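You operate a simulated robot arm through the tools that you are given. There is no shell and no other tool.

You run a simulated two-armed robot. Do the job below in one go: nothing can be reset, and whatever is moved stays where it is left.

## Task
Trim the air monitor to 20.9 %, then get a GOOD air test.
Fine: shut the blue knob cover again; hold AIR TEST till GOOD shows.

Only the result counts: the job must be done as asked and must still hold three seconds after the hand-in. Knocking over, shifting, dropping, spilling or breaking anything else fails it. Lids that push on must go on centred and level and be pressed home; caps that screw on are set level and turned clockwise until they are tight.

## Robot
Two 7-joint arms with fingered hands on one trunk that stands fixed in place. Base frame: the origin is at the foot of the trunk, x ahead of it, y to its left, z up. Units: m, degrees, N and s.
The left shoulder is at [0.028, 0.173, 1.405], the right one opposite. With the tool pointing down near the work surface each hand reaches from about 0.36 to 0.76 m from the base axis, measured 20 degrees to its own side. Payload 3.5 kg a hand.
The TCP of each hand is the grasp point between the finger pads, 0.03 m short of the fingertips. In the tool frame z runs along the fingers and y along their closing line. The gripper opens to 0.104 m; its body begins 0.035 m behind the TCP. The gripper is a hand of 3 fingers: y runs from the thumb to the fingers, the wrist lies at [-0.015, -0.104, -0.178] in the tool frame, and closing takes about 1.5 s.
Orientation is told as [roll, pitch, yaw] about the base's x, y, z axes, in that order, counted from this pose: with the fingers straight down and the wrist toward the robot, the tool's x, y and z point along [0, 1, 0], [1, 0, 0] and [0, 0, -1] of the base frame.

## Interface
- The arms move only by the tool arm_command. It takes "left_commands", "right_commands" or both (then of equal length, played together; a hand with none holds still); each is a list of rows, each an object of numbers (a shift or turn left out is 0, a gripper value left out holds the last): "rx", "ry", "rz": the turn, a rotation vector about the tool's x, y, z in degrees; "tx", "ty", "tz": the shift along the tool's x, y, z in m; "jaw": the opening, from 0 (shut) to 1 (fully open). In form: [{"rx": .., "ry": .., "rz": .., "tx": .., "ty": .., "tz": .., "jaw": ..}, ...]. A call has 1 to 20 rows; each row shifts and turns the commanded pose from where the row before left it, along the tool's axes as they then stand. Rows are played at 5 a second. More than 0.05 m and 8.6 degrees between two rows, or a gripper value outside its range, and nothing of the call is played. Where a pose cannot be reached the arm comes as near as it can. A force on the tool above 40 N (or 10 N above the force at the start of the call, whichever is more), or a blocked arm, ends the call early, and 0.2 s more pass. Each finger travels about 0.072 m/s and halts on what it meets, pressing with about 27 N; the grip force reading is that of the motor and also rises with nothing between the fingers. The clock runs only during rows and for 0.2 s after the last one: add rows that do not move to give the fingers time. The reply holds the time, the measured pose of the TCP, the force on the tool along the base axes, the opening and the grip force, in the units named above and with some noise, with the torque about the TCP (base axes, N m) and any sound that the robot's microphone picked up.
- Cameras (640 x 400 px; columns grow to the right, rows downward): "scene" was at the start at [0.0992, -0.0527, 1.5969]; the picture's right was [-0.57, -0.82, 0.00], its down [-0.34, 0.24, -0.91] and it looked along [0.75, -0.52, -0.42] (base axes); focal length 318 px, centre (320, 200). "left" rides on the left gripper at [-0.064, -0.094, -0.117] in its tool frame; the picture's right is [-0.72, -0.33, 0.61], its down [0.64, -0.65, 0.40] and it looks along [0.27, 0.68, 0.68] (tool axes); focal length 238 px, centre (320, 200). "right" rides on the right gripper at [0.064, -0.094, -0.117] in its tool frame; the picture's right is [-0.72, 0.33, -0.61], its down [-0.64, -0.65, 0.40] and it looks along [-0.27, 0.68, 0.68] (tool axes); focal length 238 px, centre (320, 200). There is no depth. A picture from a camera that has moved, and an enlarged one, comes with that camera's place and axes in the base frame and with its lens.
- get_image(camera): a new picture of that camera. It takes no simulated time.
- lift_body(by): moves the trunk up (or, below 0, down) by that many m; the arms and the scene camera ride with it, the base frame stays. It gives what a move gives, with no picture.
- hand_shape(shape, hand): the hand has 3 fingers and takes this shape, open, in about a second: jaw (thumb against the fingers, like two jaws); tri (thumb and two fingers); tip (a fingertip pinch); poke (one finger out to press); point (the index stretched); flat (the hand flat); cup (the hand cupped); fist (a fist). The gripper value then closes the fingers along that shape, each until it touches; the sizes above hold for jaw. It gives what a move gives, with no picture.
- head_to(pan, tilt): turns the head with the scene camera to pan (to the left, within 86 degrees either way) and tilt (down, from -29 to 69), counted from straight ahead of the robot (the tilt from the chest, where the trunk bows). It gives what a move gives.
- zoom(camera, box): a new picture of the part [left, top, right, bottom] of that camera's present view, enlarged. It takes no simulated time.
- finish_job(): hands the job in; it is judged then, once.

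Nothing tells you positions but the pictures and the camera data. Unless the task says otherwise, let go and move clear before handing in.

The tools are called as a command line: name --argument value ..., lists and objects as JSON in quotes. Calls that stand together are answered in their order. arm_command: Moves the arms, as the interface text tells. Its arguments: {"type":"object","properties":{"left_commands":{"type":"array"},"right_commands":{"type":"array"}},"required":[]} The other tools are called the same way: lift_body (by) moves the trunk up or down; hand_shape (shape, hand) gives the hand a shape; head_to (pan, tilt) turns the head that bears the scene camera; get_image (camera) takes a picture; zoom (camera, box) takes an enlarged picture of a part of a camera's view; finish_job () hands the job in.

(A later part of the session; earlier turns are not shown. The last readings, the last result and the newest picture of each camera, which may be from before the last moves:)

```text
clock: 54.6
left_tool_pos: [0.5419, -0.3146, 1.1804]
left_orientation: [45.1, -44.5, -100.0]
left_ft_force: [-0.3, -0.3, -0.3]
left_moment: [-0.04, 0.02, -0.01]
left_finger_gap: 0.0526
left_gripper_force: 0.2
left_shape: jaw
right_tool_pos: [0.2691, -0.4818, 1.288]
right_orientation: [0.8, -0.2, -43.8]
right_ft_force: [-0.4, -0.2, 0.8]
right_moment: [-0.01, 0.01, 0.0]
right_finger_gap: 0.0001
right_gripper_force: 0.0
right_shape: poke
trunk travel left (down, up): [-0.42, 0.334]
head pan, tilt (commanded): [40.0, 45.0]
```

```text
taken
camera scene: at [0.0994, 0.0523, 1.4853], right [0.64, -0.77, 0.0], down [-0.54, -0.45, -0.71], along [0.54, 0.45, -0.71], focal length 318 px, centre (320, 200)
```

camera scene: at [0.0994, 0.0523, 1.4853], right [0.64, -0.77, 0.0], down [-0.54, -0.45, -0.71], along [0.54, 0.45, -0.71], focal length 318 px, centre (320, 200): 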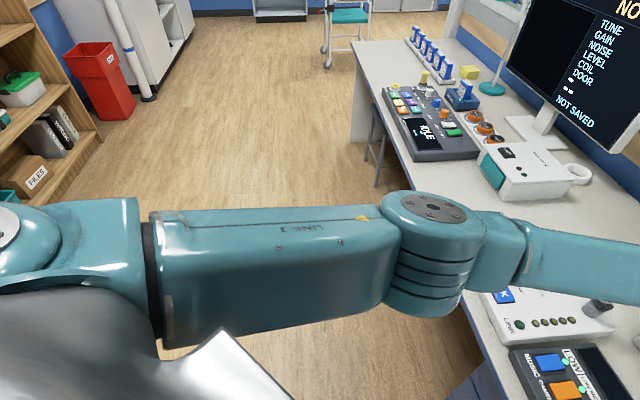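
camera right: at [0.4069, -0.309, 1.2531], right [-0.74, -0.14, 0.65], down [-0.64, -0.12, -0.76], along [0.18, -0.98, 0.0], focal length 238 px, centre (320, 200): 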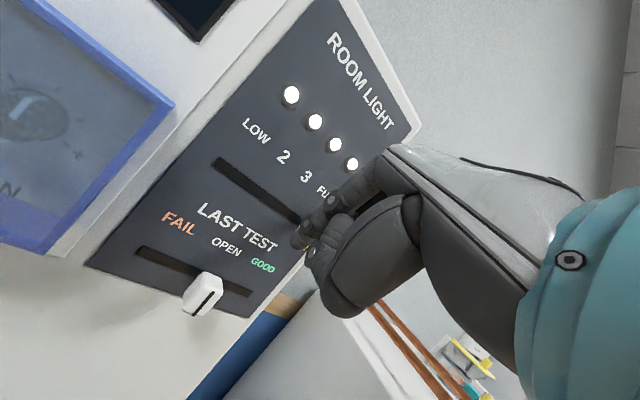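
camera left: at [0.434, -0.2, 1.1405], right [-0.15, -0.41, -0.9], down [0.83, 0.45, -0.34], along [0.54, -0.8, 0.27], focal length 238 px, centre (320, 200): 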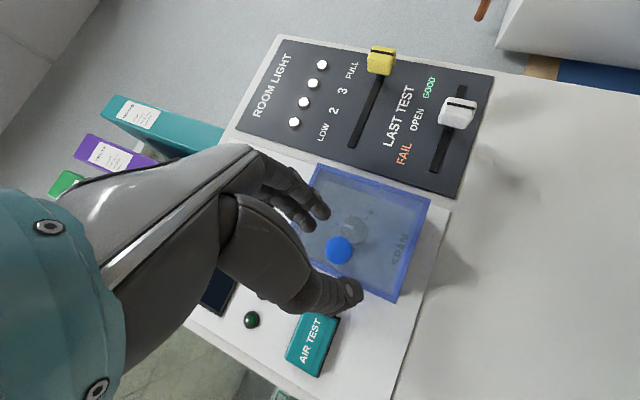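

The limit comes from reach across the body: the handle is about 0.77 m from the left shoulder but only about 0.58 m from the right. The right arm is the better tool with the fingers pitched down and a moderate yaw. I'll withdraw the left arm clear first.

arm_command --left_commands '[{"tx": 0.0, "ty": -0.0135, "tz": -0.03}, {"tx": 0.007, "ty": -0.022, "tz": -0.039}, {"tx": 0.007, "ty": -0.022, "tz": -0.039}, {"tx": 0.007, "ty": -0.022, "tz": -0.039}, {"tx": 0.007, "ty": -0.022, "tz": -0.039}, {"tx": 0.007, "ty": -0.022, "tz": -0.039}, {"tx": 0.007, "ty": -0.022, "tz": -0.039}, {"tx": 0.007, "ty": -0.022, "tz": -0.039}, {"tx": 0.007, "ty": -0.022, "tz": -0.039}, {}]'

head_to --pan -40 --tilt 35

get_image --camera "scene"

```text
clock: 56.8
left_tool_pos: [0.4015, 0.0489, 1.2498]
left_orientation: [45.2, -44.6, -100.0]
left_ft_force: [-0.7, 0.3, 0.1]
left_moment: [0.01, 0.0, 0.0]
left_finger_gap: 0.0522
left_gripper_force: 0.0
left_shape: jaw
right_tool_pos: [0.27, -0.4842, 1.2876]
right_orientation: [0.6, -0.2, -43.8]
right_ft_force: [-0.1, -0.1, 0.2]
right_moment: [0.02, 0.02, -0.02]
right_finger_gap: 0.0003
right_gripper_force: 0.0
right_shape: poke
trunk travel left (down, up): [-0.42, 0.334]
head pan, tilt (commanded): [40.0, 45.0]
```

```text
clock: 58.3
left_tool_pos: [0.4011, 0.0498, 1.2495]
left_orientation: [45.1, -44.5, -100.2]
left_ft_force: [-0.8, 0.8, 0.4]
left_moment: [-0.02, -0.01, -0.03]
left_finger_gap: 0.0524
left_gripper_force: 0.1
left_shape: jaw
right_tool_pos: [0.2689, -0.482, 1.2878]
right_orientation: [0.7, -0.2, -43.8]
right_ft_force: [-0.4, 0.1, 0.3]
right_moment: [0.0, 0.05, -0.04]
right_finger_gap: 0.0
right_gripper_force: 0.1
right_shape: poke
trunk travel left (down, up): [-0.42, 0.334]
head pan, tilt (commanded): [-40.0, 35.0]
```

```text
taken
camera scene: at [0.1045, -0.0564, 1.5001], right [-0.64, -0.77, 0.0], down [-0.44, 0.37, -0.82], along [0.63, -0.53, -0.57], focal length 318 px, centre (320, 200)
```

scene: 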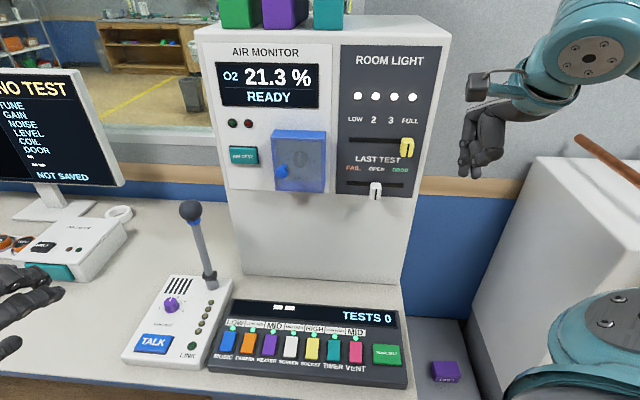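

The scene is clear and the desk items are unmoved. I'll set the right hand to the jaw shape, yaw it to about -30°, move to open space in front of the cover, and pitch up in stages.

hand_shape --hand "right" --shape "jaw"

arm_command --right_commands '[{"rz": -6.9, "jaw": 0.5}, {"rz": -6.9}, {"tx": 0.0328, "ty": 0.016, "tz": 0.0076}, {"tx": 0.0328, "ty": 0.016, "tz": 0.0076}, {"tx": 0.0328, "ty": 0.016, "tz": 0.0076}, {"tx": 0.0328, "ty": 0.016, "tz": 0.0076}, {"tx": 0.0328, "ty": 0.016, "tz": 0.0076}, {}]'

get_image --camera "scene"

```text
clock: 59.2
left_tool_pos: [0.4008, 0.0481, 1.2493]
left_orientation: [45.1, -44.4, -100.1]
left_ft_force: [-0.1, 0.5, -0.2]
left_moment: [0.01, 0.0, 0.02]
left_finger_gap: 0.0525
left_gripper_force: 0.1
left_shape: jaw
right_tool_pos: [0.2681, -0.4828, 1.2878]
right_orientation: [0.7, -0.2, -43.8]
right_ft_force: [0.4, 0.4, -0.5]
right_moment: [0.0, 0.04, -0.01]
right_finger_gap: 0.1038
right_gripper_force: 0.0
right_shape: jaw
trunk travel left (down, up): [-0.42, 0.334]
head pan, tilt (commanded): [-40.0, 35.0]
```

```text
clock: 61.0
left_tool_pos: [0.3993, 0.048, 1.2494]
left_orientation: [45.2, -44.5, -100.2]
left_ft_force: [0.0, 0.3, -0.7]
left_moment: [-0.01, -0.03, -0.01]
left_finger_gap: 0.0524
left_gripper_force: 0.0
left_shape: jaw
right_tool_pos: [0.4188, -0.3833, 1.2526]
right_orientation: [0.8, -0.4, -30.0]
right_ft_force: [0.1, 0.1, -0.2]
right_moment: [0.04, 0.01, -0.01]
right_finger_gap: 0.0523
right_gripper_force: 0.1
right_shape: jaw
trunk travel left (down, up): [-0.42, 0.334]
head pan, tilt (commanded): [-40.0, 35.0]
```

```text
taken
camera scene: at [0.1036, -0.0573, 1.5002], right [-0.64, -0.77, 0.0], down [-0.44, 0.37, -0.82], along [0.63, -0.53, -0.57], focal length 318 px, centre (320, 200)
```

scene: 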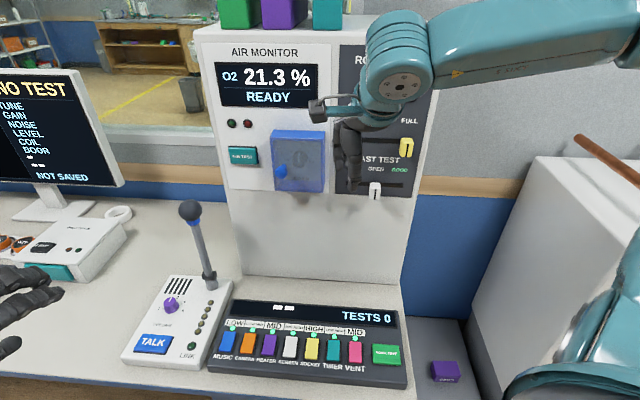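

arm_command --right_commands '[{"rx": -7.5}, {"rx": -7.5}, {"rx": -7.5}, {"rx": -7.5}, {"rx": -7.5}, {"rx": -7.5}, {}]'

get_image --camera "scene"

get_image --camera "right"

```text
clock: 62.6
left_tool_pos: [0.3994, 0.0461, 1.2495]
left_orientation: [45.1, -44.4, -100.1]
left_ft_force: [1.1, -0.1, -0.4]
left_moment: [0.02, 0.01, 0.03]
left_finger_gap: 0.0526
left_gripper_force: 0.0
left_shape: jaw
right_tool_pos: [0.4451, -0.3882, 1.253]
right_orientation: [0.9, -43.7, -30.9]
right_ft_force: [-0.4, -0.8, 0.1]
right_moment: [0.01, -0.03, 0.03]
right_finger_gap: 0.0523
right_gripper_force: 0.1
right_shape: jaw
right hand out of reach, approached as far as the arm can: row 4, 5, 6
trunk travel left (down, up): [-0.42, 0.334]
head pan, tilt (commanded): [-40.0, 35.0]
```

```text
taken
camera scene: at [0.104, -0.0588, 1.5001], right [-0.64, -0.77, 0.0], down [-0.44, 0.37, -0.82], along [0.63, -0.53, -0.57], focal length 318 px, centre (320, 200)
```

scene: 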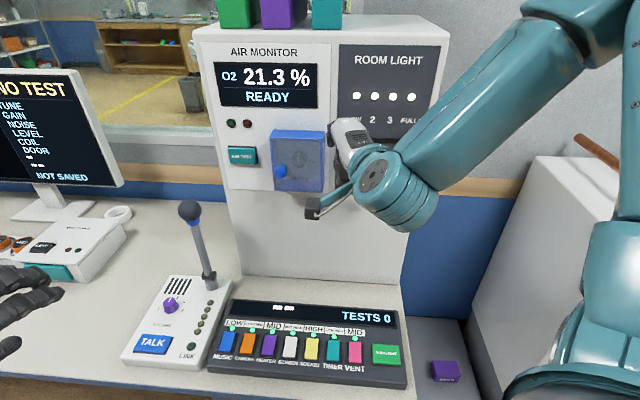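

```text
taken
camera right: at [0.3483, -0.2592, 1.2748], right [-0.53, -0.53, 0.66], down [-0.49, -0.45, -0.75], along [0.69, -0.72, -0.02], focal length 238 px, centre (320, 200)
```

right: 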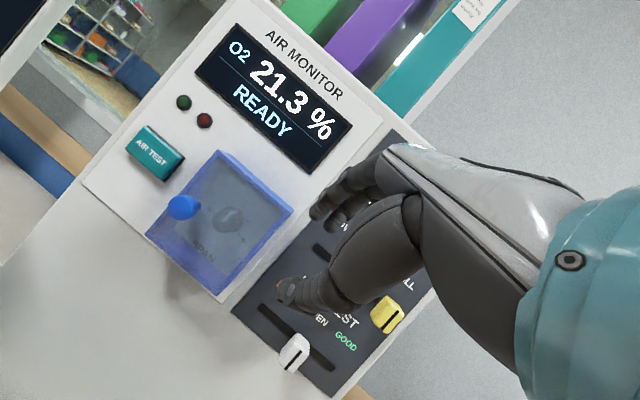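

The hand was simply too close to the body there. I'll move it outward toward the handle, where the arm has room.

arm_command --right_commands '[{"tx": 0.031, "ty": 0.001, "tz": 0.0225}, {"tx": 0.031, "ty": 0.001, "tz": 0.0225}, {}]'

```text
clock: 63.4
left_tool_pos: [0.4004, 0.0504, 1.2494]
left_orientation: [45.1, -44.5, -100.1]
left_ft_force: [0.2, -0.2, 0.6]
left_moment: [-0.01, 0.03, 0.02]
left_finger_gap: 0.0524
left_gripper_force: 0.2
left_shape: jaw
right_tool_pos: [0.5046, -0.349, 1.2232]
right_orientation: [0.9, -45.3, -30.6]
right_ft_force: [-0.3, -0.2, -0.2]
right_moment: [0.0, -0.03, -0.01]
right_finger_gap: 0.0525
right_gripper_force: 0.0
right_shape: jaw
trunk travel left (down, up): [-0.42, 0.334]
head pan, tilt (commanded): [-40.0, 35.0]
```

arm_command --right_commands '[{"tx": 0.025, "ty": -0.008, "tz": 0.01}, {"tx": 0.025, "ty": -0.008, "tz": 0.01}, {"rx": -7.5}, {"rx": -7.5}, {}]'

get_image --camera "scene"

get_image --camera "right"

```text
clock: 64.6
left_tool_pos: [0.4001, 0.0486, 1.2493]
left_orientation: [45.1, -44.5, -100.2]
left_ft_force: [0.5, 0.2, 0.4]
left_moment: [0.0, 0.01, -0.02]
left_finger_gap: 0.0526
left_gripper_force: 0.0
left_shape: jaw
right_tool_pos: [0.5284, -0.3053, 1.2182]
right_orientation: [1.1, -52.1, -31.4]
right_ft_force: [0.2, 0.2, 0.8]
right_moment: [0.01, 0.03, -0.01]
right_finger_gap: 0.0523
right_gripper_force: 0.1
right_shape: jaw
right hand out of reach, approached as far as the arm can: row 3, 4
trunk travel left (down, up): [-0.42, 0.334]
head pan, tilt (commanded): [-40.0, 35.0]
```

```text
taken
camera scene: at [0.1044, -0.0564, 1.5002], right [-0.64, -0.77, 0.0], down [-0.44, 0.37, -0.82], along [0.63, -0.53, -0.57], focal length 318 px, centre (320, 200)
```

scene: 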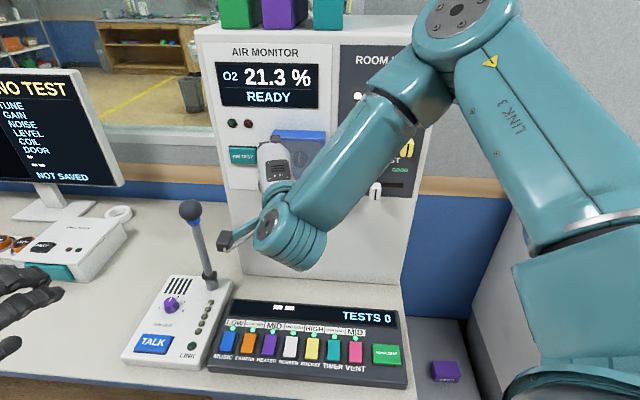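

```text
taken
camera right: at [0.4311, -0.1742, 1.2162], right [-0.61, -0.48, 0.63], down [-0.39, -0.5, -0.77], along [0.69, -0.72, 0.12], focal length 238 px, centre (320, 200)
```

right: 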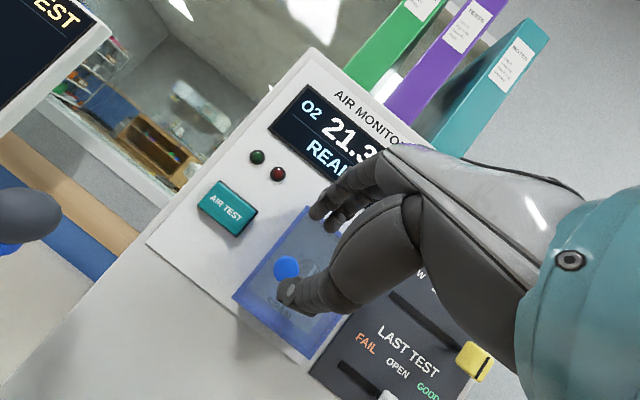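

The handle is just ahead of the open fingers. At this pitch (-52°) the grip geometry still works. I'll line up so the final approach runs along the finger direction.

arm_command --right_commands '[{"tx": -0.0103, "ty": 0.008, "tz": 0.0133}, {"tx": -0.0103, "ty": 0.008, "tz": 0.0133}, {}]'

get_image --camera "right"

zoom --camera "scene" --box '[200, 90, 380, 270]'

```text
clock: 65.4
left_tool_pos: [0.4002, 0.0489, 1.2507]
left_orientation: [45.1, -44.5, -100.1]
left_ft_force: [0.0, -0.8, -0.3]
left_moment: [0.01, -0.04, 0.01]
left_finger_gap: 0.0524
left_gripper_force: 0.0
left_shape: jaw
right_tool_pos: [0.5439, -0.3348, 1.2224]
right_orientation: [0.8, -51.7, -31.7]
right_ft_force: [0.4, 0.1, 0.0]
right_moment: [-0.02, 0.0, 0.01]
right_finger_gap: 0.0525
right_gripper_force: 0.1
right_shape: jaw
right hand out of reach, approached as far as the arm can: row 2
trunk travel left (down, up): [-0.42, 0.334]
head pan, tilt (commanded): [-40.0, 35.0]
```

```text
taken
camera right: at [0.4478, -0.2043, 1.2221], right [-0.61, -0.48, 0.63], down [-0.4, -0.5, -0.77], along [0.68, -0.72, 0.11], focal length 238 px, centre (320, 200)
```

right: 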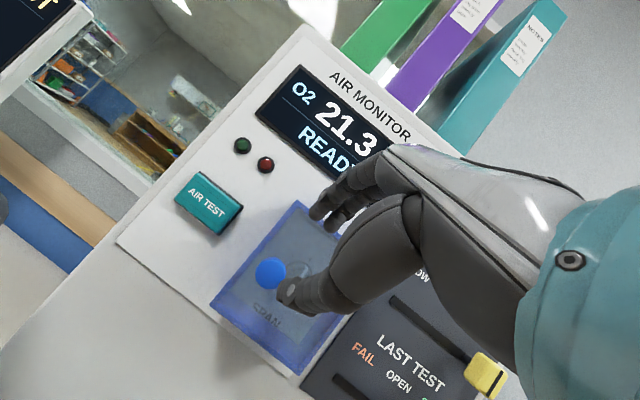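

```text
2.22 times, centred on (290, 180) of scene
camera zoom: at [0.1046, -0.0566, 1.5001], right [-0.64, -0.77, 0.0], down [-0.44, 0.37, -0.82], along [0.63, -0.53, -0.57], focal length 706 px, centre (387, 244)
```

zoom: 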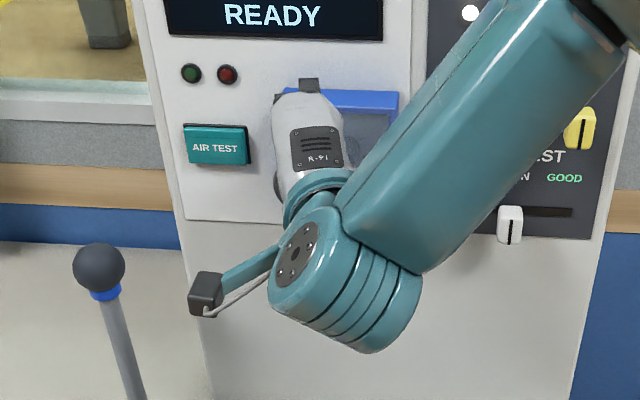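

The wrist pitch is limiting because the forearm comes down steeply. I'll back off a little and lower the trunk so the forearm runs flatter, which should free the wrist.

arm_command --right_commands '[{"tz": -0.02, "ty": -0.01}, {"tz": -0.02, "ty": -0.01}, {"tz": -0.02, "ty": -0.01}, {}]'

lift_body --by -0.08

get_image --camera "scene"

```text
clock: 66.4
left_tool_pos: [0.4003, 0.0487, 1.249]
left_orientation: [45.1, -44.5, -100.0]
left_ft_force: [-0.3, 0.3, 0.3]
left_moment: [0.0, 0.01, 0.0]
left_finger_gap: 0.0525
left_gripper_force: 0.1
left_shape: jaw
right_tool_pos: [0.4881, -0.3019, 1.2335]
right_orientation: [1.0, -52.2, -31.4]
right_ft_force: [0.3, -0.1, -0.6]
right_moment: [0.0, 0.01, -0.01]
right_finger_gap: 0.0524
right_gripper_force: 0.1
right_shape: jaw
trunk travel left (down, up): [-0.42, 0.334]
head pan, tilt (commanded): [-40.0, 35.0]
```

```text
clock: 67.6
left_tool_pos: [0.3995, 0.0477, 1.1693]
left_orientation: [45.1, -44.5, -100.1]
left_ft_force: [-0.4, 0.6, 0.4]
left_moment: [-0.03, -0.03, -0.03]
left_finger_gap: 0.0524
left_gripper_force: 0.0
left_shape: jaw
right_tool_pos: [0.4882, -0.3012, 1.1566]
right_orientation: [1.0, -52.2, -31.3]
right_ft_force: [1.4, -1.0, 0.8]
right_moment: [-0.03, 0.02, 0.02]
right_finger_gap: 0.0524
right_gripper_force: 0.1
right_shape: jaw
trunk travel left (down, up): [-0.34, 0.414]
head pan, tilt (commanded): [-40.0, 35.0]
```

```text
taken
camera scene: at [0.1253, -0.0565, 1.4196], right [-0.64, -0.77, 0.0], down [-0.44, 0.37, -0.82], along [0.63, -0.53, -0.57], focal length 318 px, centre (320, 200)
```

scene: 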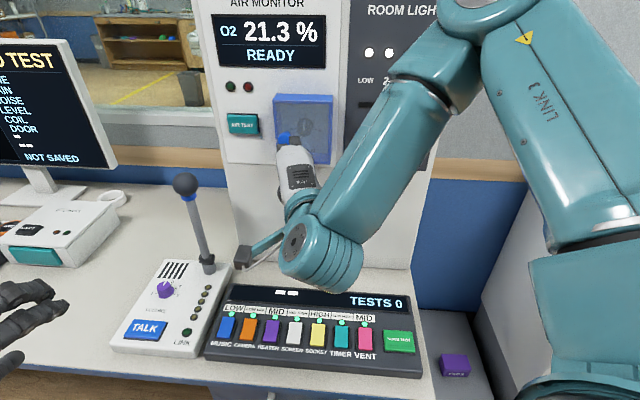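

arm_command --right_commands '[{"ty": 0.025, "tz": -0.0195}, {"ty": 0.025, "tz": -0.0195}, {"rx": -7.5}, {"rx": -7.5}, {}]'

get_image --camera "scene"

```text
clock: 68.8
left_tool_pos: [0.4031, 0.0478, 1.1687]
left_orientation: [45.1, -44.5, -100.0]
left_ft_force: [-0.1, 0.7, -0.5]
left_moment: [0.01, 0.0, -0.04]
left_finger_gap: 0.0524
left_gripper_force: 0.0
left_shape: jaw
right_tool_pos: [0.4856, -0.3006, 1.2448]
right_orientation: [1.8, -66.1, -32.8]
right_ft_force: [-0.4, 0.7, 0.2]
right_moment: [0.0, 0.01, -0.01]
right_finger_gap: 0.0522
right_gripper_force: 0.1
right_shape: jaw
right hand out of reach, approached as far as the arm can: row 4
trunk travel left (down, up): [-0.34, 0.414]
head pan, tilt (commanded): [-40.0, 35.0]
```

```text
taken
camera scene: at [0.1268, -0.0569, 1.4193], right [-0.64, -0.77, 0.0], down [-0.44, 0.37, -0.82], along [0.63, -0.53, -0.57], focal length 318 px, centre (320, 200)
```

scene: 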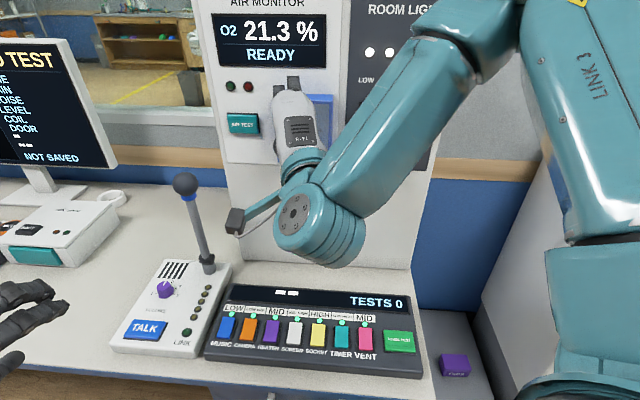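

lift_body --by -0.08

get_image --camera "scene"

get_image --camera "right"

```text
clock: 70.0
left_tool_pos: [0.4017, 0.0485, 1.0894]
left_orientation: [45.1, -44.5, -100.0]
left_ft_force: [0.2, 0.5, 0.1]
left_moment: [0.04, 0.01, -0.01]
left_finger_gap: 0.0525
left_gripper_force: 0.0
left_shape: jaw
right_tool_pos: [0.5075, -0.3014, 1.1372]
right_orientation: [-2.6, -63.0, -28.8]
right_ft_force: [0.1, 0.3, 0.6]
right_moment: [0.01, 0.02, 0.0]
right_finger_gap: 0.0523
right_gripper_force: 0.0
right_shape: jaw
trunk travel left (down, up): [-0.26, 0.494]
head pan, tilt (commanded): [-40.0, 35.0]
```

```text
taken
camera scene: at [0.1549, -0.0565, 1.3382], right [-0.64, -0.77, 0.0], down [-0.44, 0.37, -0.82], along [0.63, -0.53, -0.57], focal length 318 px, centre (320, 200)
```

scene: 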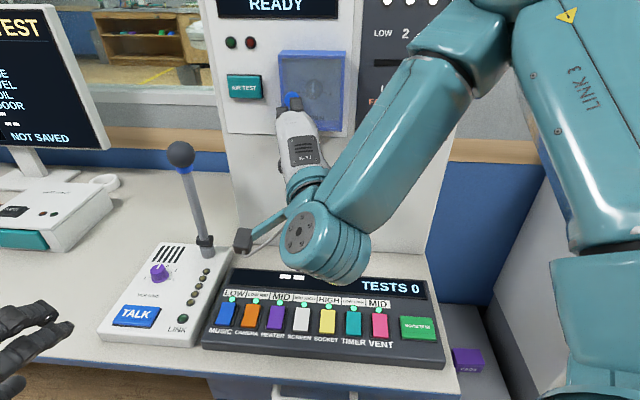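

```text
taken
camera right: at [0.4134, -0.1711, 1.1062], right [-0.71, -0.4, 0.58], down [-0.28, -0.59, -0.75], along [0.65, -0.7, 0.31], focal length 238 px, centre (320, 200)
```

right: 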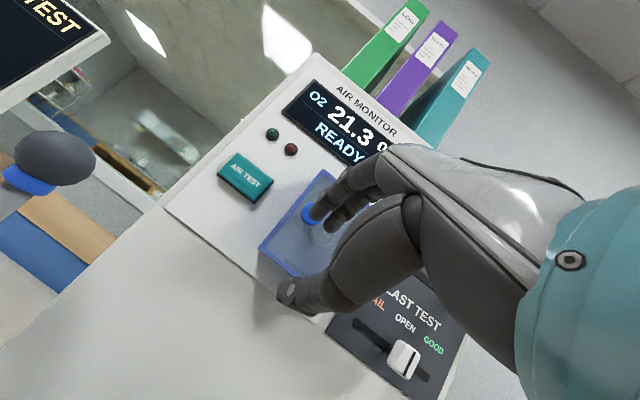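

head_to --pan -40 --tilt 22

arm_command --right_commands '[{"ty": 0.0267, "tz": -0.0136}, {"ty": 0.0267, "tz": -0.0136}, {"rx": -5}, {}]'

get_image --camera "scene"

get_image --camera "right"

```text
clock: 70.7
left_tool_pos: [0.4011, 0.0483, 1.0888]
left_orientation: [45.1, -44.5, -100.0]
left_ft_force: [-0.3, 0.8, 0.5]
left_moment: [0.0, -0.03, 0.03]
left_finger_gap: 0.052
left_gripper_force: 0.1
left_shape: jaw
right_tool_pos: [0.5078, -0.2995, 1.1374]
right_orientation: [-2.6, -63.0, -28.8]
right_ft_force: [0.3, 0.2, 1.5]
right_moment: [-0.02, -0.01, -0.01]
right_finger_gap: 0.0522
right_gripper_force: 0.0
right_shape: jaw
trunk travel left (down, up): [-0.26, 0.494]
head pan, tilt (commanded): [-40.0, 22.0]
```

```text
clock: 71.7
left_tool_pos: [0.4001, 0.0486, 1.0878]
left_orientation: [45.0, -44.5, -100.1]
left_ft_force: [0.9, -1.1, 0.4]
left_moment: [0.0, 0.01, 0.01]
left_finger_gap: 0.0524
left_gripper_force: 0.1
left_shape: jaw
right_tool_pos: [0.507, -0.298, 1.1985]
right_orientation: [-3.1, -68.0, -28.2]
right_ft_force: [-0.4, -0.2, -0.4]
right_moment: [0.01, -0.02, -0.01]
right_finger_gap: 0.0521
right_gripper_force: 0.0
right_shape: jaw
trunk travel left (down, up): [-0.26, 0.494]
head pan, tilt (commanded): [-40.0, 22.0]
```

```text
taken
camera scene: at [0.1588, -0.0594, 1.3587], right [-0.64, -0.77, 0.0], down [-0.29, 0.24, -0.93], along [0.71, -0.6, -0.37], focal length 318 px, centre (320, 200)
```

scene: 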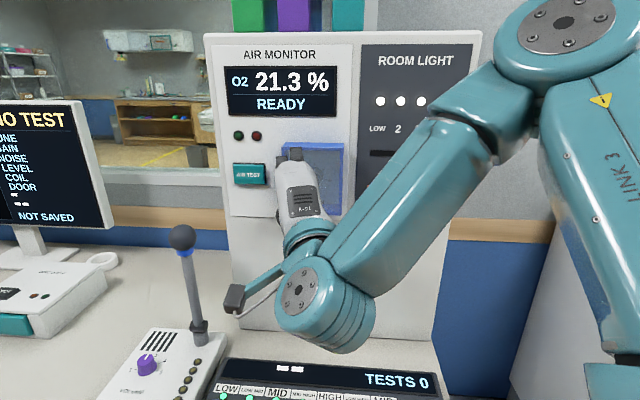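

```text
taken
camera right: at [0.4159, -0.1721, 1.1535], right [-0.75, -0.37, 0.55], down [-0.23, -0.63, -0.74], along [0.62, -0.68, 0.39], focal length 238 px, centre (320, 200)
```

right: 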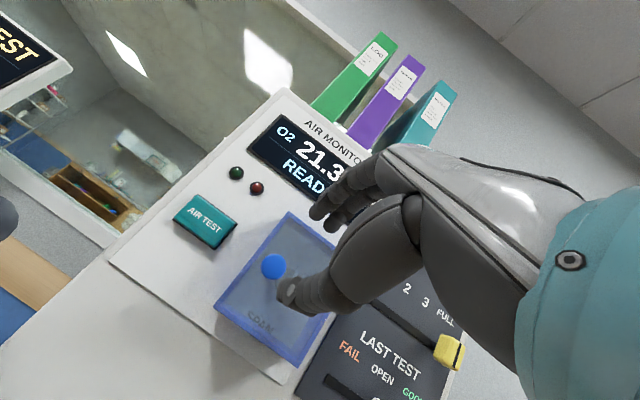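

Now the wrist has freedom (pitch -68° with no limit flags) and the display is visible. I'll line up about 6 cm in front of the handle along the finger direction.

arm_command --right_commands '[{"tx": -0.008, "ty": 0.0075, "tz": 0.0252}, {"tx": -0.008, "ty": 0.0075, "tz": 0.0252}, {}]'

get_image --camera "right"

get_image --camera "scene"

```text
clock: 72.5
left_tool_pos: [0.4009, 0.048, 1.089]
left_orientation: [45.1, -44.5, -100.1]
left_ft_force: [0.0, 0.1, -0.1]
left_moment: [-0.02, 0.04, 0.01]
left_finger_gap: 0.0524
left_gripper_force: 0.1
left_shape: jaw
right_tool_pos: [0.5385, -0.3311, 1.2027]
right_orientation: [-2.7, -67.4, -29.1]
right_ft_force: [-0.9, 0.2, -0.4]
right_moment: [0.0, 0.02, -0.01]
right_finger_gap: 0.0523
right_gripper_force: 0.0
right_shape: jaw
right hand out of reach, approached as far as the arm can: row 2
trunk travel left (down, up): [-0.26, 0.494]
head pan, tilt (commanded): [-40.0, 22.0]
```

```text
taken
camera right: at [0.4486, -0.2031, 1.1616], right [-0.75, -0.37, 0.55], down [-0.24, -0.62, -0.75], along [0.62, -0.69, 0.38], focal length 238 px, centre (320, 200)
```

right: 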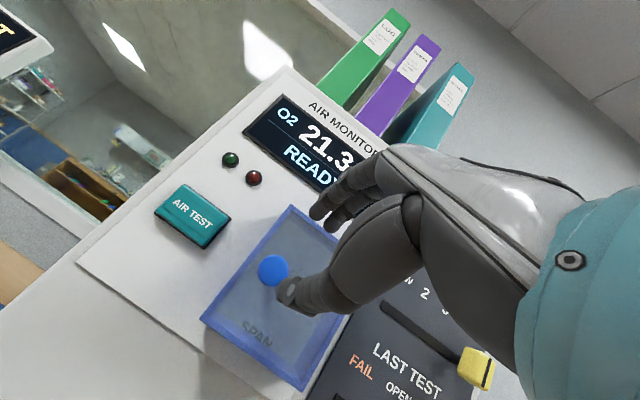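

```text
taken
camera scene: at [0.1591, -0.0595, 1.3586], right [-0.64, -0.77, 0.0], down [-0.29, 0.24, -0.93], along [0.71, -0.6, -0.37], focal length 318 px, centre (320, 200)
```

scene: 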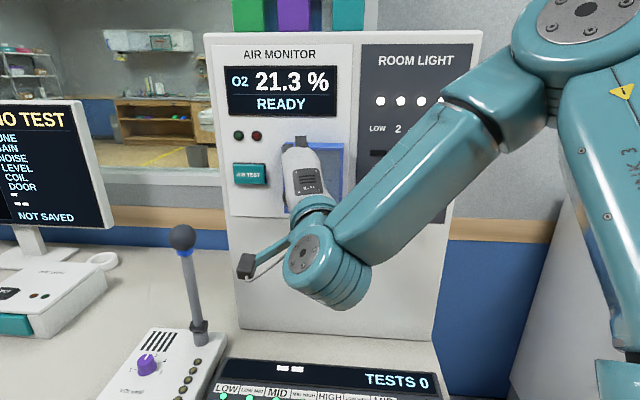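

It's again close to a limit as I go forward. I'll roll the hand so the wrist shifts toward the right, where the forearm comes from, and see if that frees it.

arm_command --right_commands '[{"rz": -7.5}, {"rz": -7.5}, {"rz": -7.5}, {}]'

get_image --camera "scene"

```text
clock: 73.5
left_tool_pos: [0.4007, 0.0486, 1.0881]
left_orientation: [45.1, -44.5, -100.1]
left_ft_force: [0.1, -0.2, -0.1]
left_moment: [0.01, -0.02, 0.01]
left_finger_gap: 0.0525
left_gripper_force: 0.1
left_shape: jaw
right_tool_pos: [0.5166, -0.3442, 1.2188]
right_orientation: [-17.8, -64.9, -14.1]
right_ft_force: [0.2, -0.6, 0.4]
right_moment: [-0.02, -0.01, 0.02]
right_finger_gap: 0.0522
right_gripper_force: 0.1
right_shape: jaw
right hand out of reach, approached as far as the arm can: row 1, 2, 3
trunk travel left (down, up): [-0.26, 0.494]
head pan, tilt (commanded): [-40.0, 22.0]
```

```text
taken
camera scene: at [0.159, -0.0596, 1.3586], right [-0.64, -0.77, 0.0], down [-0.29, 0.24, -0.93], along [0.71, -0.6, -0.37], focal length 318 px, centre (320, 200)
```

scene: 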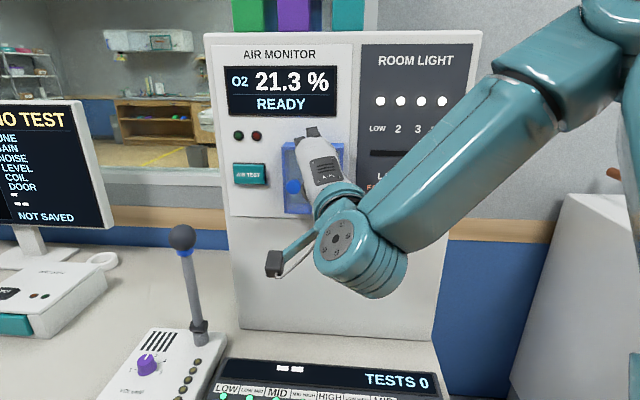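

That direction is worse, so I'll undo it and try rolling the other way.

arm_command --right_commands '[{"rz": 7.5}, {"rz": 7.5}, {"rz": 7.5}, {"rz": 7.5}, {"rz": 7.5}, {}]'

get_image --camera "scene"

```text
clock: 74.9
left_tool_pos: [0.401, 0.0483, 1.0885]
left_orientation: [45.0, -44.5, -100.1]
left_ft_force: [0.6, 0.1, 0.0]
left_moment: [-0.01, 0.0, 0.01]
left_finger_gap: 0.0527
left_gripper_force: 0.1
left_shape: jaw
right_tool_pos: [0.5176, -0.3457, 1.2175]
right_orientation: [47.9, -52.8, -87.9]
right_ft_force: [0.1, 0.4, -0.4]
right_moment: [-0.01, 0.01, 0.01]
right_finger_gap: 0.0522
right_gripper_force: 0.1
right_shape: jaw
trunk travel left (down, up): [-0.26, 0.494]
head pan, tilt (commanded): [-40.0, 22.0]
```

```text
taken
camera scene: at [0.1591, -0.0595, 1.3586], right [-0.64, -0.77, 0.0], down [-0.29, 0.24, -0.93], along [0.71, -0.6, -0.37], focal length 318 px, centre (320, 200)
```

scene: 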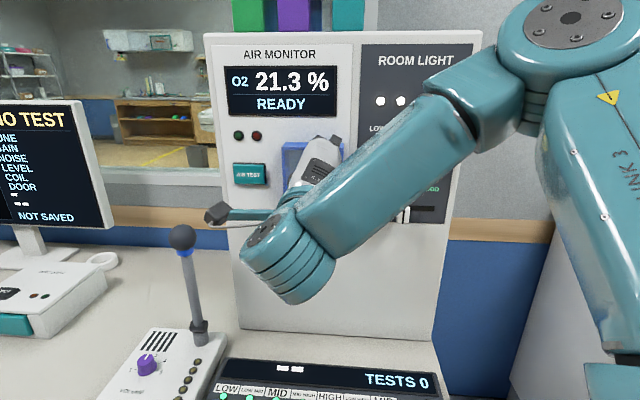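

That roll direction is good with no limit flags. The fingers now point within about 26° of the panel normal. I'll line up in front of the handle.

arm_command --right_commands '[{"tx": 0.0067, "ty": -0.0108, "tz": 0.0128}, {"tx": 0.0067, "ty": -0.0108, "tz": 0.0128}, {}]'

get_image --camera "right"

zoom --camera "scene" --box '[220, 120, 400, 280]'

```text
clock: 75.7
left_tool_pos: [0.4012, 0.0472, 1.0875]
left_orientation: [45.1, -44.5, -100.2]
left_ft_force: [0.0, 0.3, 0.0]
left_moment: [-0.01, 0.01, 0.01]
left_finger_gap: 0.0521
left_gripper_force: 0.0
left_shape: jaw
right_tool_pos: [0.5474, -0.3403, 1.1986]
right_orientation: [47.9, -52.8, -87.9]
right_ft_force: [0.6, -0.3, 0.4]
right_moment: [0.0, 0.02, -0.01]
right_finger_gap: 0.0523
right_gripper_force: 0.0
right_shape: jaw
right hand out of reach, approached as far as the arm can: row 1
trunk travel left (down, up): [-0.26, 0.494]
head pan, tilt (commanded): [-40.0, 22.0]
```

```text
taken
camera right: at [0.496, -0.1863, 1.2], right [-0.93, -0.33, 0.19], down [-0.12, -0.21, -0.97], along [0.36, -0.92, 0.15], focal length 238 px, centre (320, 200)
```

right: 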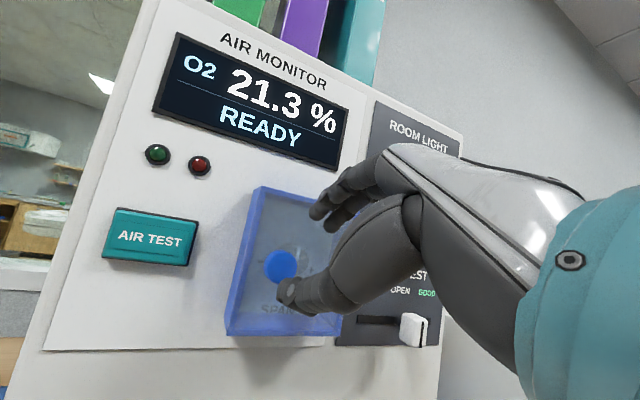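

```text
2.50 times, centred on (310, 200) of scene
camera zoom: at [0.159, -0.0595, 1.3586], right [-0.64, -0.77, 0.0], down [-0.29, 0.24, -0.93], along [0.71, -0.6, -0.37], focal length 794 px, centre (345, 200)
```

zoom: 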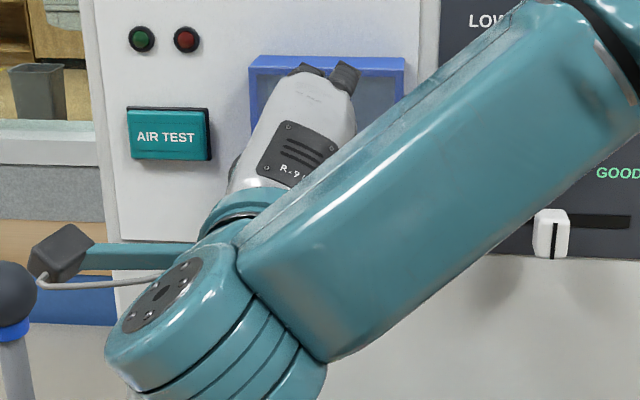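

The handle head sits almost exactly on the line between the thumb and fingertips. I'll advance along the finger direction in small steps.

arm_command --right_commands '[{"tx": -0.0007, "ty": -0.0012, "tz": 0.012}, {"tx": -0.0007, "ty": -0.0012, "tz": 0.012}, {}]'

get_image --camera "right"

```text
clock: 76.5
left_tool_pos: [0.4013, 0.0482, 1.0892]
left_orientation: [45.1, -44.5, -100.0]
left_ft_force: [0.1, -0.6, 0.3]
left_moment: [0.0, -0.04, 0.02]
left_finger_gap: 0.052
left_gripper_force: 0.1
left_shape: jaw
right_tool_pos: [0.5625, -0.3498, 1.1851]
right_orientation: [47.9, -52.9, -88.0]
right_ft_force: [-0.4, -1.2, -0.7]
right_moment: [0.02, 0.0, 0.0]
right_finger_gap: 0.0524
right_gripper_force: 0.1
right_shape: jaw
trunk travel left (down, up): [-0.26, 0.494]
head pan, tilt (commanded): [-40.0, 22.0]
```

```text
taken
camera right: at [0.5127, -0.1956, 1.1864], right [-0.93, -0.33, 0.19], down [-0.12, -0.21, -0.97], along [0.36, -0.92, 0.15], focal length 238 px, centre (320, 200)
```

right: 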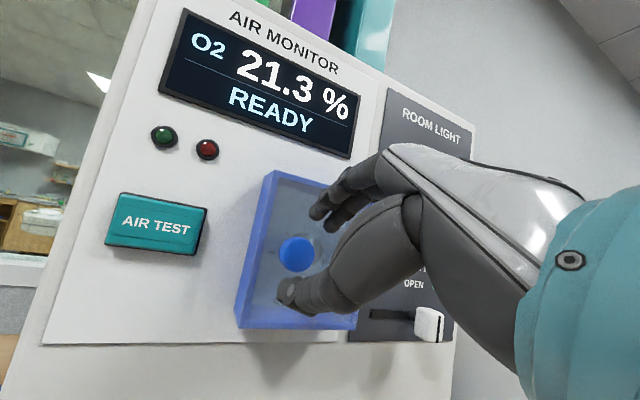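

arm_command --right_commands '[{"tx": 0.0, "ty": -0.0005, "tz": 0.009}, {"tx": 0.0, "ty": -0.0005, "tz": 0.008}, {}]'

get_image --camera "right"

zoom --camera "right" --box '[220, 150, 400, 350]'

```text
clock: 77.3
left_tool_pos: [0.3999, 0.0499, 1.0891]
left_orientation: [45.4, -44.6, -100.3]
left_ft_force: [-0.3, -0.1, -0.5]
left_moment: [0.01, 0.04, 0.01]
left_finger_gap: 0.0528
left_gripper_force: 0.1
left_shape: jaw
right_tool_pos: [0.5746, -0.3581, 1.1786]
right_orientation: [48.3, -53.0, -88.2]
right_ft_force: [-9.8, 9.2, 3.7]
right_moment: [-0.27, -0.27, -0.09]
right_finger_gap: 0.0509
right_gripper_force: 0.2
right_shape: jaw
trunk travel left (down, up): [-0.26, 0.494]
head pan, tilt (commanded): [-40.0, 22.0]
```

```text
taken
camera right: at [0.5234, -0.2029, 1.1804], right [-0.93, -0.33, 0.18], down [-0.12, -0.21, -0.97], along [0.36, -0.92, 0.15], focal length 238 px, centre (320, 200)
```

right: 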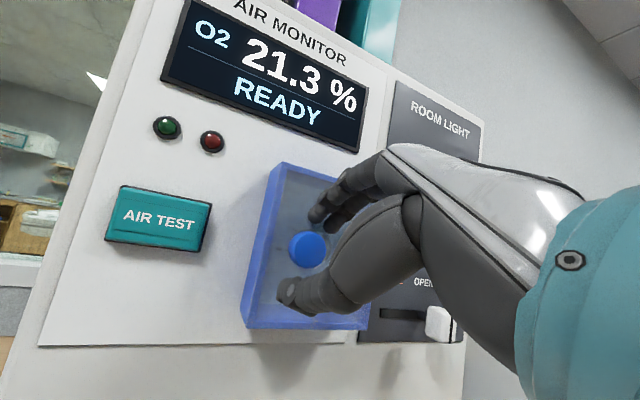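

```text
2.00 times, centred on (310, 250) of right
camera zoom: at [0.5234, -0.2029, 1.1804], right [-0.93, -0.33, 0.18], down [-0.12, -0.21, -0.97], along [0.36, -0.92, 0.15], focal length 477 px, centre (340, 100)
```

zoom: 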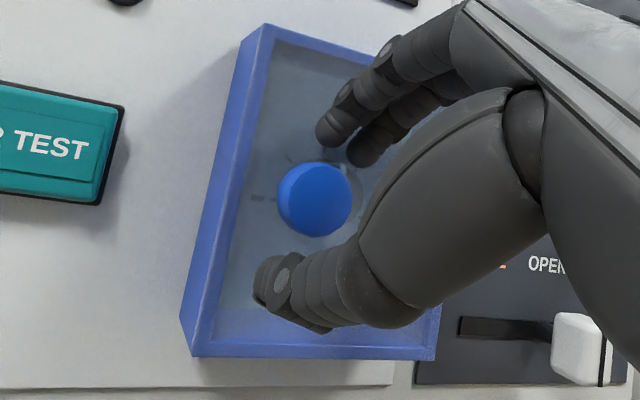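

The fingertips touched the cover face (about 13 N), which confirms the depth. I'll back off 5 mm and close the fingers on the handle.

arm_command --right_commands '[{"tz": -0.005}, {"jaw": 0.3}, {}, {"jaw": 0.1}, {}, {}, {}]'

zoom --camera "right" --box '[220, 150, 400, 350]'

```text
clock: 78.9
left_tool_pos: [0.4015, 0.0475, 1.0876]
left_orientation: [45.1, -44.5, -99.9]
left_ft_force: [0.2, -0.4, 0.9]
left_moment: [-0.01, 0.02, -0.01]
left_finger_gap: 0.0522
left_gripper_force: 0.0
left_shape: jaw
right_tool_pos: [0.5722, -0.3556, 1.1779]
right_orientation: [47.7, -53.0, -87.8]
right_ft_force: [-2.0, -0.6, -9.2]
right_moment: [0.11, 0.11, -0.07]
right_finger_gap: 0.0192
right_gripper_force: 26.6
right_shape: jaw
trunk travel left (down, up): [-0.26, 0.494]
head pan, tilt (commanded): [-40.0, 22.0]
```

```text
2.00 times, centred on (310, 250) of right
camera zoom: at [0.5218, -0.2023, 1.1797], right [-0.93, -0.33, 0.19], down [-0.12, -0.21, -0.97], along [0.36, -0.92, 0.15], focal length 477 px, centre (340, 100)
```

zoom: 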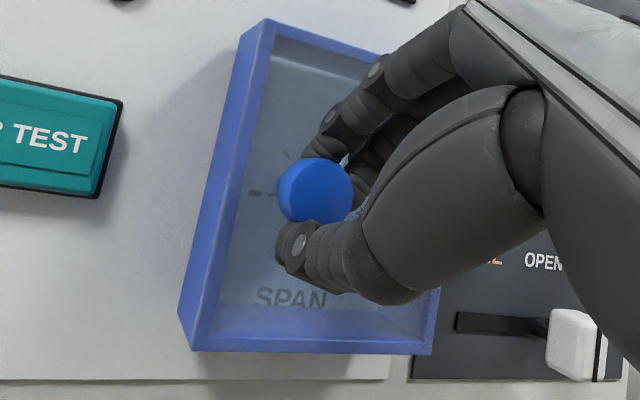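

The grip is firm on the handle (27 N). I'll pull gently straight out a few millimetres and see how the cover reacts, to learn the hinge side.

arm_command --right_commands '[{"ty": -0.0018, "tz": -0.0036}, {"ty": -0.0018, "tz": -0.0036}, {}]'

get_image --camera "right"

```text
clock: 79.7
left_tool_pos: [0.403, 0.0449, 1.0878]
left_orientation: [45.0, -44.3, -100.1]
left_ft_force: [0.3, -0.1, 1.0]
left_moment: [-0.01, 0.0, -0.01]
left_finger_gap: 0.0523
left_gripper_force: 0.1
left_shape: jaw
right_tool_pos: [0.5667, -0.3537, 1.1774]
right_orientation: [47.7, -52.8, -88.1]
right_ft_force: [-1.2, -14.3, -10.3]
right_moment: [0.06, 0.09, -0.27]
right_finger_gap: 0.0187
right_gripper_force: 27.1
right_shape: jaw
trunk travel left (down, up): [-0.26, 0.494]
head pan, tilt (commanded): [-40.0, 22.0]
```

```text
taken
camera right: at [0.5168, -0.1999, 1.1797], right [-0.93, -0.32, 0.19], down [-0.12, -0.2, -0.97], along [0.35, -0.92, 0.15], focal length 238 px, centre (320, 200)
```

right: 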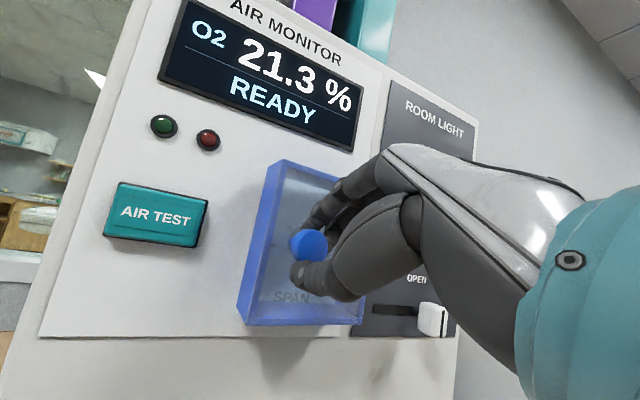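

The cover's pull is toward the right and inward, so it's hinged on the right side. I'll swing the hand along the hinge arc, turning with the cover, in 5° steps.

arm_command --right_commands '[{"tx": -0.0077, "ty": 0.0007, "tz": -0.0071, "rx": -2.25, "ry": -3.98, "rz": 2.03}, {"tx": -0.0077, "ty": 0.0007, "tz": -0.0071, "rx": -2.25, "ry": -3.98, "rz": 2.03}, {}]'

get_image --camera "right"

get_image --camera "scene"

```text
clock: 80.5
left_tool_pos: [0.4027, 0.0486, 1.0885]
left_orientation: [45.0, -44.6, -100.1]
left_ft_force: [0.1, 0.3, -0.1]
left_moment: [0.0, 0.03, 0.0]
left_finger_gap: 0.0525
left_gripper_force: 0.1
left_shape: jaw
right_tool_pos: [0.56, -0.3869, 1.1921]
right_orientation: [48.1, -52.9, -98.1]
right_ft_force: [1.3, 0.4, 1.0]
right_moment: [-0.01, -0.01, -0.03]
right_finger_gap: 0.0147
right_gripper_force: 26.5
right_shape: jaw
right hand out of reach, approached as far as the arm can: row 1, 2
trunk travel left (down, up): [-0.26, 0.494]
head pan, tilt (commanded): [-40.0, 22.0]
```

```text
taken
camera right: at [0.5378, -0.227, 1.1943], right [-0.97, -0.16, 0.18], down [-0.15, -0.18, -0.97], along [0.19, -0.97, 0.15], focal length 238 px, centre (320, 200)
```

right: 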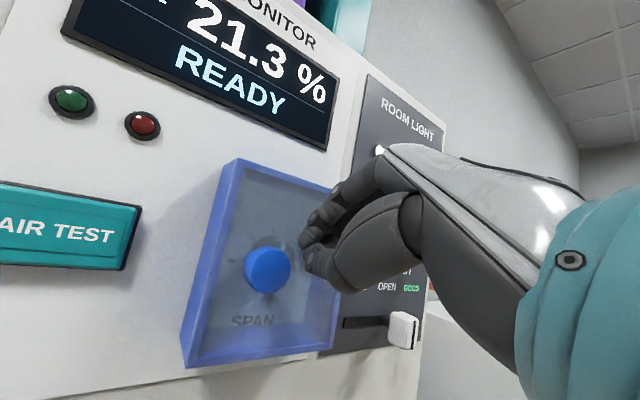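

```text
taken
camera scene: at [0.1603, -0.0588, 1.3586], right [-0.64, -0.77, 0.0], down [-0.29, 0.24, -0.93], along [0.71, -0.6, -0.37], focal length 318 px, centre (320, 200)
```

scene: 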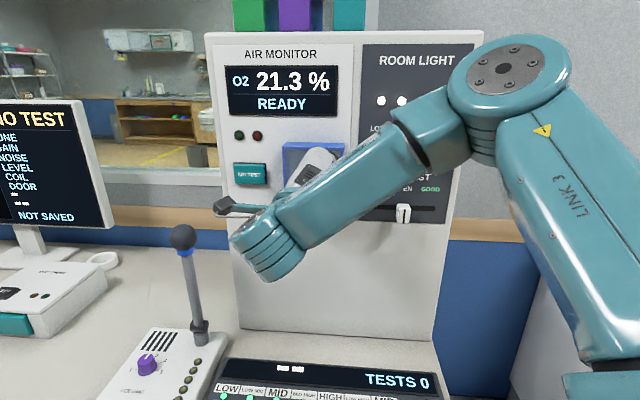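

The fingers slipped off the handle because the combined turn ran into the wrist limit. I'll check whether the cover opened at all.

zoom --camera "right" --box '[160, 140, 360, 380]'

zoom --camera "scene" --box '[220, 120, 400, 260]'

```text
1.67 times, centred on (260, 260) of right
camera zoom: at [0.5378, -0.227, 1.1943], right [-0.97, -0.16, 0.18], down [-0.15, -0.18, -0.97], along [0.19, -0.97, 0.15], focal length 397 px, centre (420, 100)
```

zoom: 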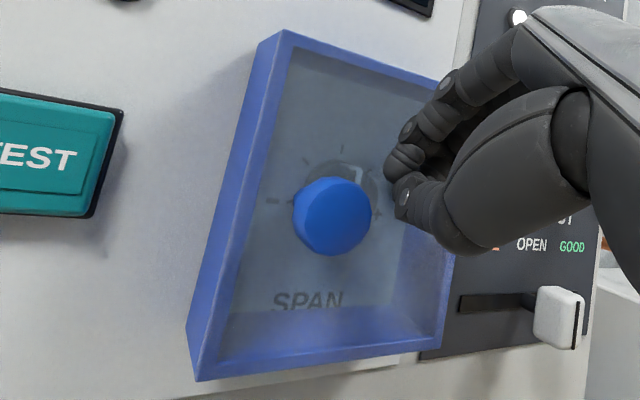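

```text
2.86 times, centred on (310, 190) of scene
camera zoom: at [0.1603, -0.0588, 1.3586], right [-0.64, -0.77, 0.0], down [-0.29, 0.24, -0.93], along [0.71, -0.6, -0.37], focal length 907 px, centre (349, 229)
```

zoom: 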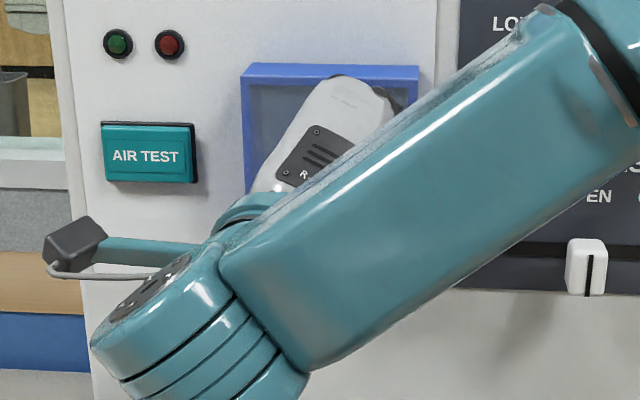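

The cover is still closed, though the reaction forces fit a right-hand vertical hinge. I'll back off, restore the comfortable orientation, regrip, and this time only translate along the arc so the round handle pivots in the fingers.

arm_command --right_commands '[{"tz": -0.02}, {"tz": -0.02}, {"jaw": 0.5}, {"rx": 2.25, "ry": 3.98, "rz": -2.03}, {"rx": 2.25, "ry": 3.98, "rz": -2.03}, {}]'

get_image --camera "right"

```text
clock: 81.9
left_tool_pos: [0.4004, 0.0479, 1.0887]
left_orientation: [45.1, -44.5, -100.0]
left_ft_force: [-0.6, 0.4, 0.5]
left_moment: [0.0, -0.03, 0.03]
left_finger_gap: 0.0526
left_gripper_force: 0.1
left_shape: jaw
right_tool_pos: [0.5412, -0.3868, 1.2168]
right_orientation: [48.1, -52.9, -87.9]
right_ft_force: [-1.3, 1.5, 0.6]
right_moment: [-0.02, -0.06, -0.03]
right_finger_gap: 0.0517
right_gripper_force: 0.0
right_shape: jaw
right hand out of reach, approached as far as the arm can: row 1, 2
trunk travel left (down, up): [-0.26, 0.494]
head pan, tilt (commanded): [-40.0, 22.0]
```

```text
taken
camera right: at [0.4908, -0.2321, 1.2172], right [-0.93, -0.33, 0.18], down [-0.12, -0.21, -0.97], along [0.36, -0.92, 0.15], focal length 238 px, centre (320, 200)
```

right: 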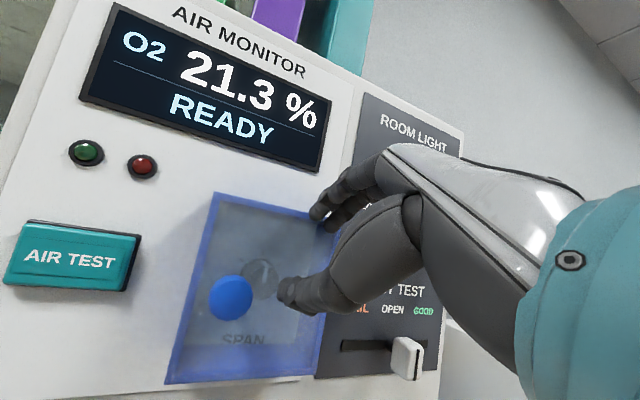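

arm_command --right_commands '[{"ty": -0.0089, "tz": -0.0179}, {"tx": 0.0112, "ty": -0.0202, "tz": 0.0008}, {"tx": 0.0112, "ty": -0.0202, "tz": 0.0008}, {}]'

get_image --camera "right"

```text
clock: 82.9
left_tool_pos: [0.401, 0.0479, 1.0886]
left_orientation: [45.2, -44.5, -100.1]
left_ft_force: [0.0, 0.1, -0.5]
left_moment: [-0.04, 0.0, -0.01]
left_finger_gap: 0.0525
left_gripper_force: 0.1
left_shape: jaw
right_tool_pos: [0.5457, -0.3413, 1.1967]
right_orientation: [47.7, -52.9, -87.7]
right_ft_force: [-0.5, -0.5, -0.2]
right_moment: [0.02, -0.02, -0.02]
right_finger_gap: 0.0517
right_gripper_force: 0.1
right_shape: jaw
right hand out of reach, approached as far as the arm can: row 3
trunk travel left (down, up): [-0.26, 0.494]
head pan, tilt (commanded): [-40.0, 22.0]
```

```text
taken
camera right: at [0.4948, -0.1869, 1.1986], right [-0.93, -0.33, 0.19], down [-0.12, -0.2, -0.97], along [0.36, -0.92, 0.15], focal length 238 px, centre (320, 200)
```

right: 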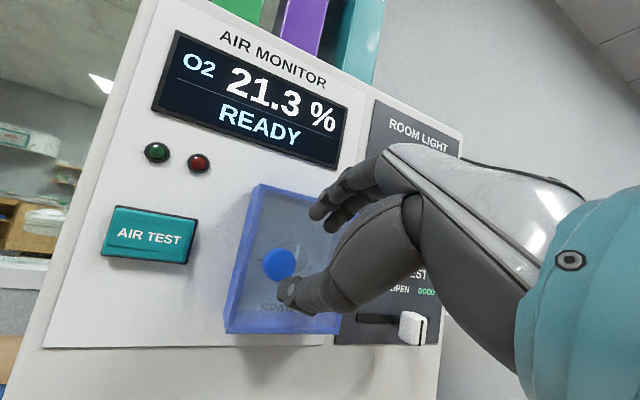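

Closed still. I'll pre-close to about 3 cm so the fingertips can go deeper past the handle head, re-centre by the image (4 mm toward the thumb), and approach.

arm_command --right_commands '[{"jaw": 0.33}, {}, {"tx": 0.0003, "ty": -0.0017, "tz": 0.011}, {"tx": 0.0003, "ty": -0.0017, "tz": 0.011}, {"tx": 0.0003, "ty": -0.0017, "tz": 0.008}, {}]'

zoom --camera "right" --box '[220, 150, 400, 350]'

```text
clock: 84.3
left_tool_pos: [0.401, 0.048, 1.0877]
left_orientation: [45.1, -44.5, -100.1]
left_ft_force: [-0.1, 0.1, -0.4]
left_moment: [-0.01, 0.02, -0.01]
left_finger_gap: 0.0525
left_gripper_force: 0.1
left_shape: jaw
right_tool_pos: [0.5689, -0.354, 1.1807]
right_orientation: [48.0, -52.8, -88.1]
right_ft_force: [-0.2, -0.3, 0.7]
right_moment: [0.0, 0.02, 0.02]
right_finger_gap: 0.0349
right_gripper_force: 0.1
right_shape: jaw
trunk travel left (down, up): [-0.26, 0.494]
head pan, tilt (commanded): [-40.0, 22.0]
```

```text
2.00 times, centred on (310, 250) of right
camera zoom: at [0.5189, -0.1987, 1.1825], right [-0.93, -0.33, 0.19], down [-0.12, -0.21, -0.97], along [0.36, -0.92, 0.15], focal length 477 px, centre (340, 100)
```

zoom: 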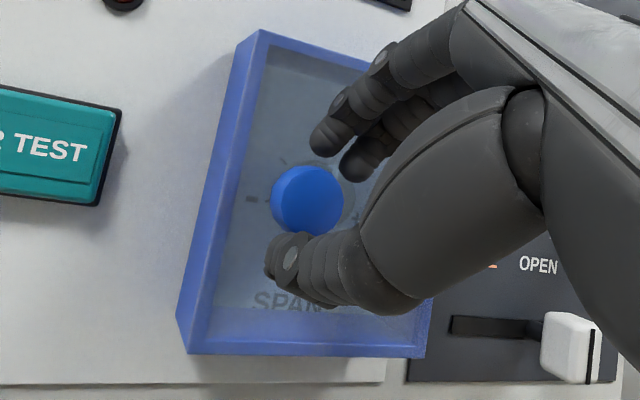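

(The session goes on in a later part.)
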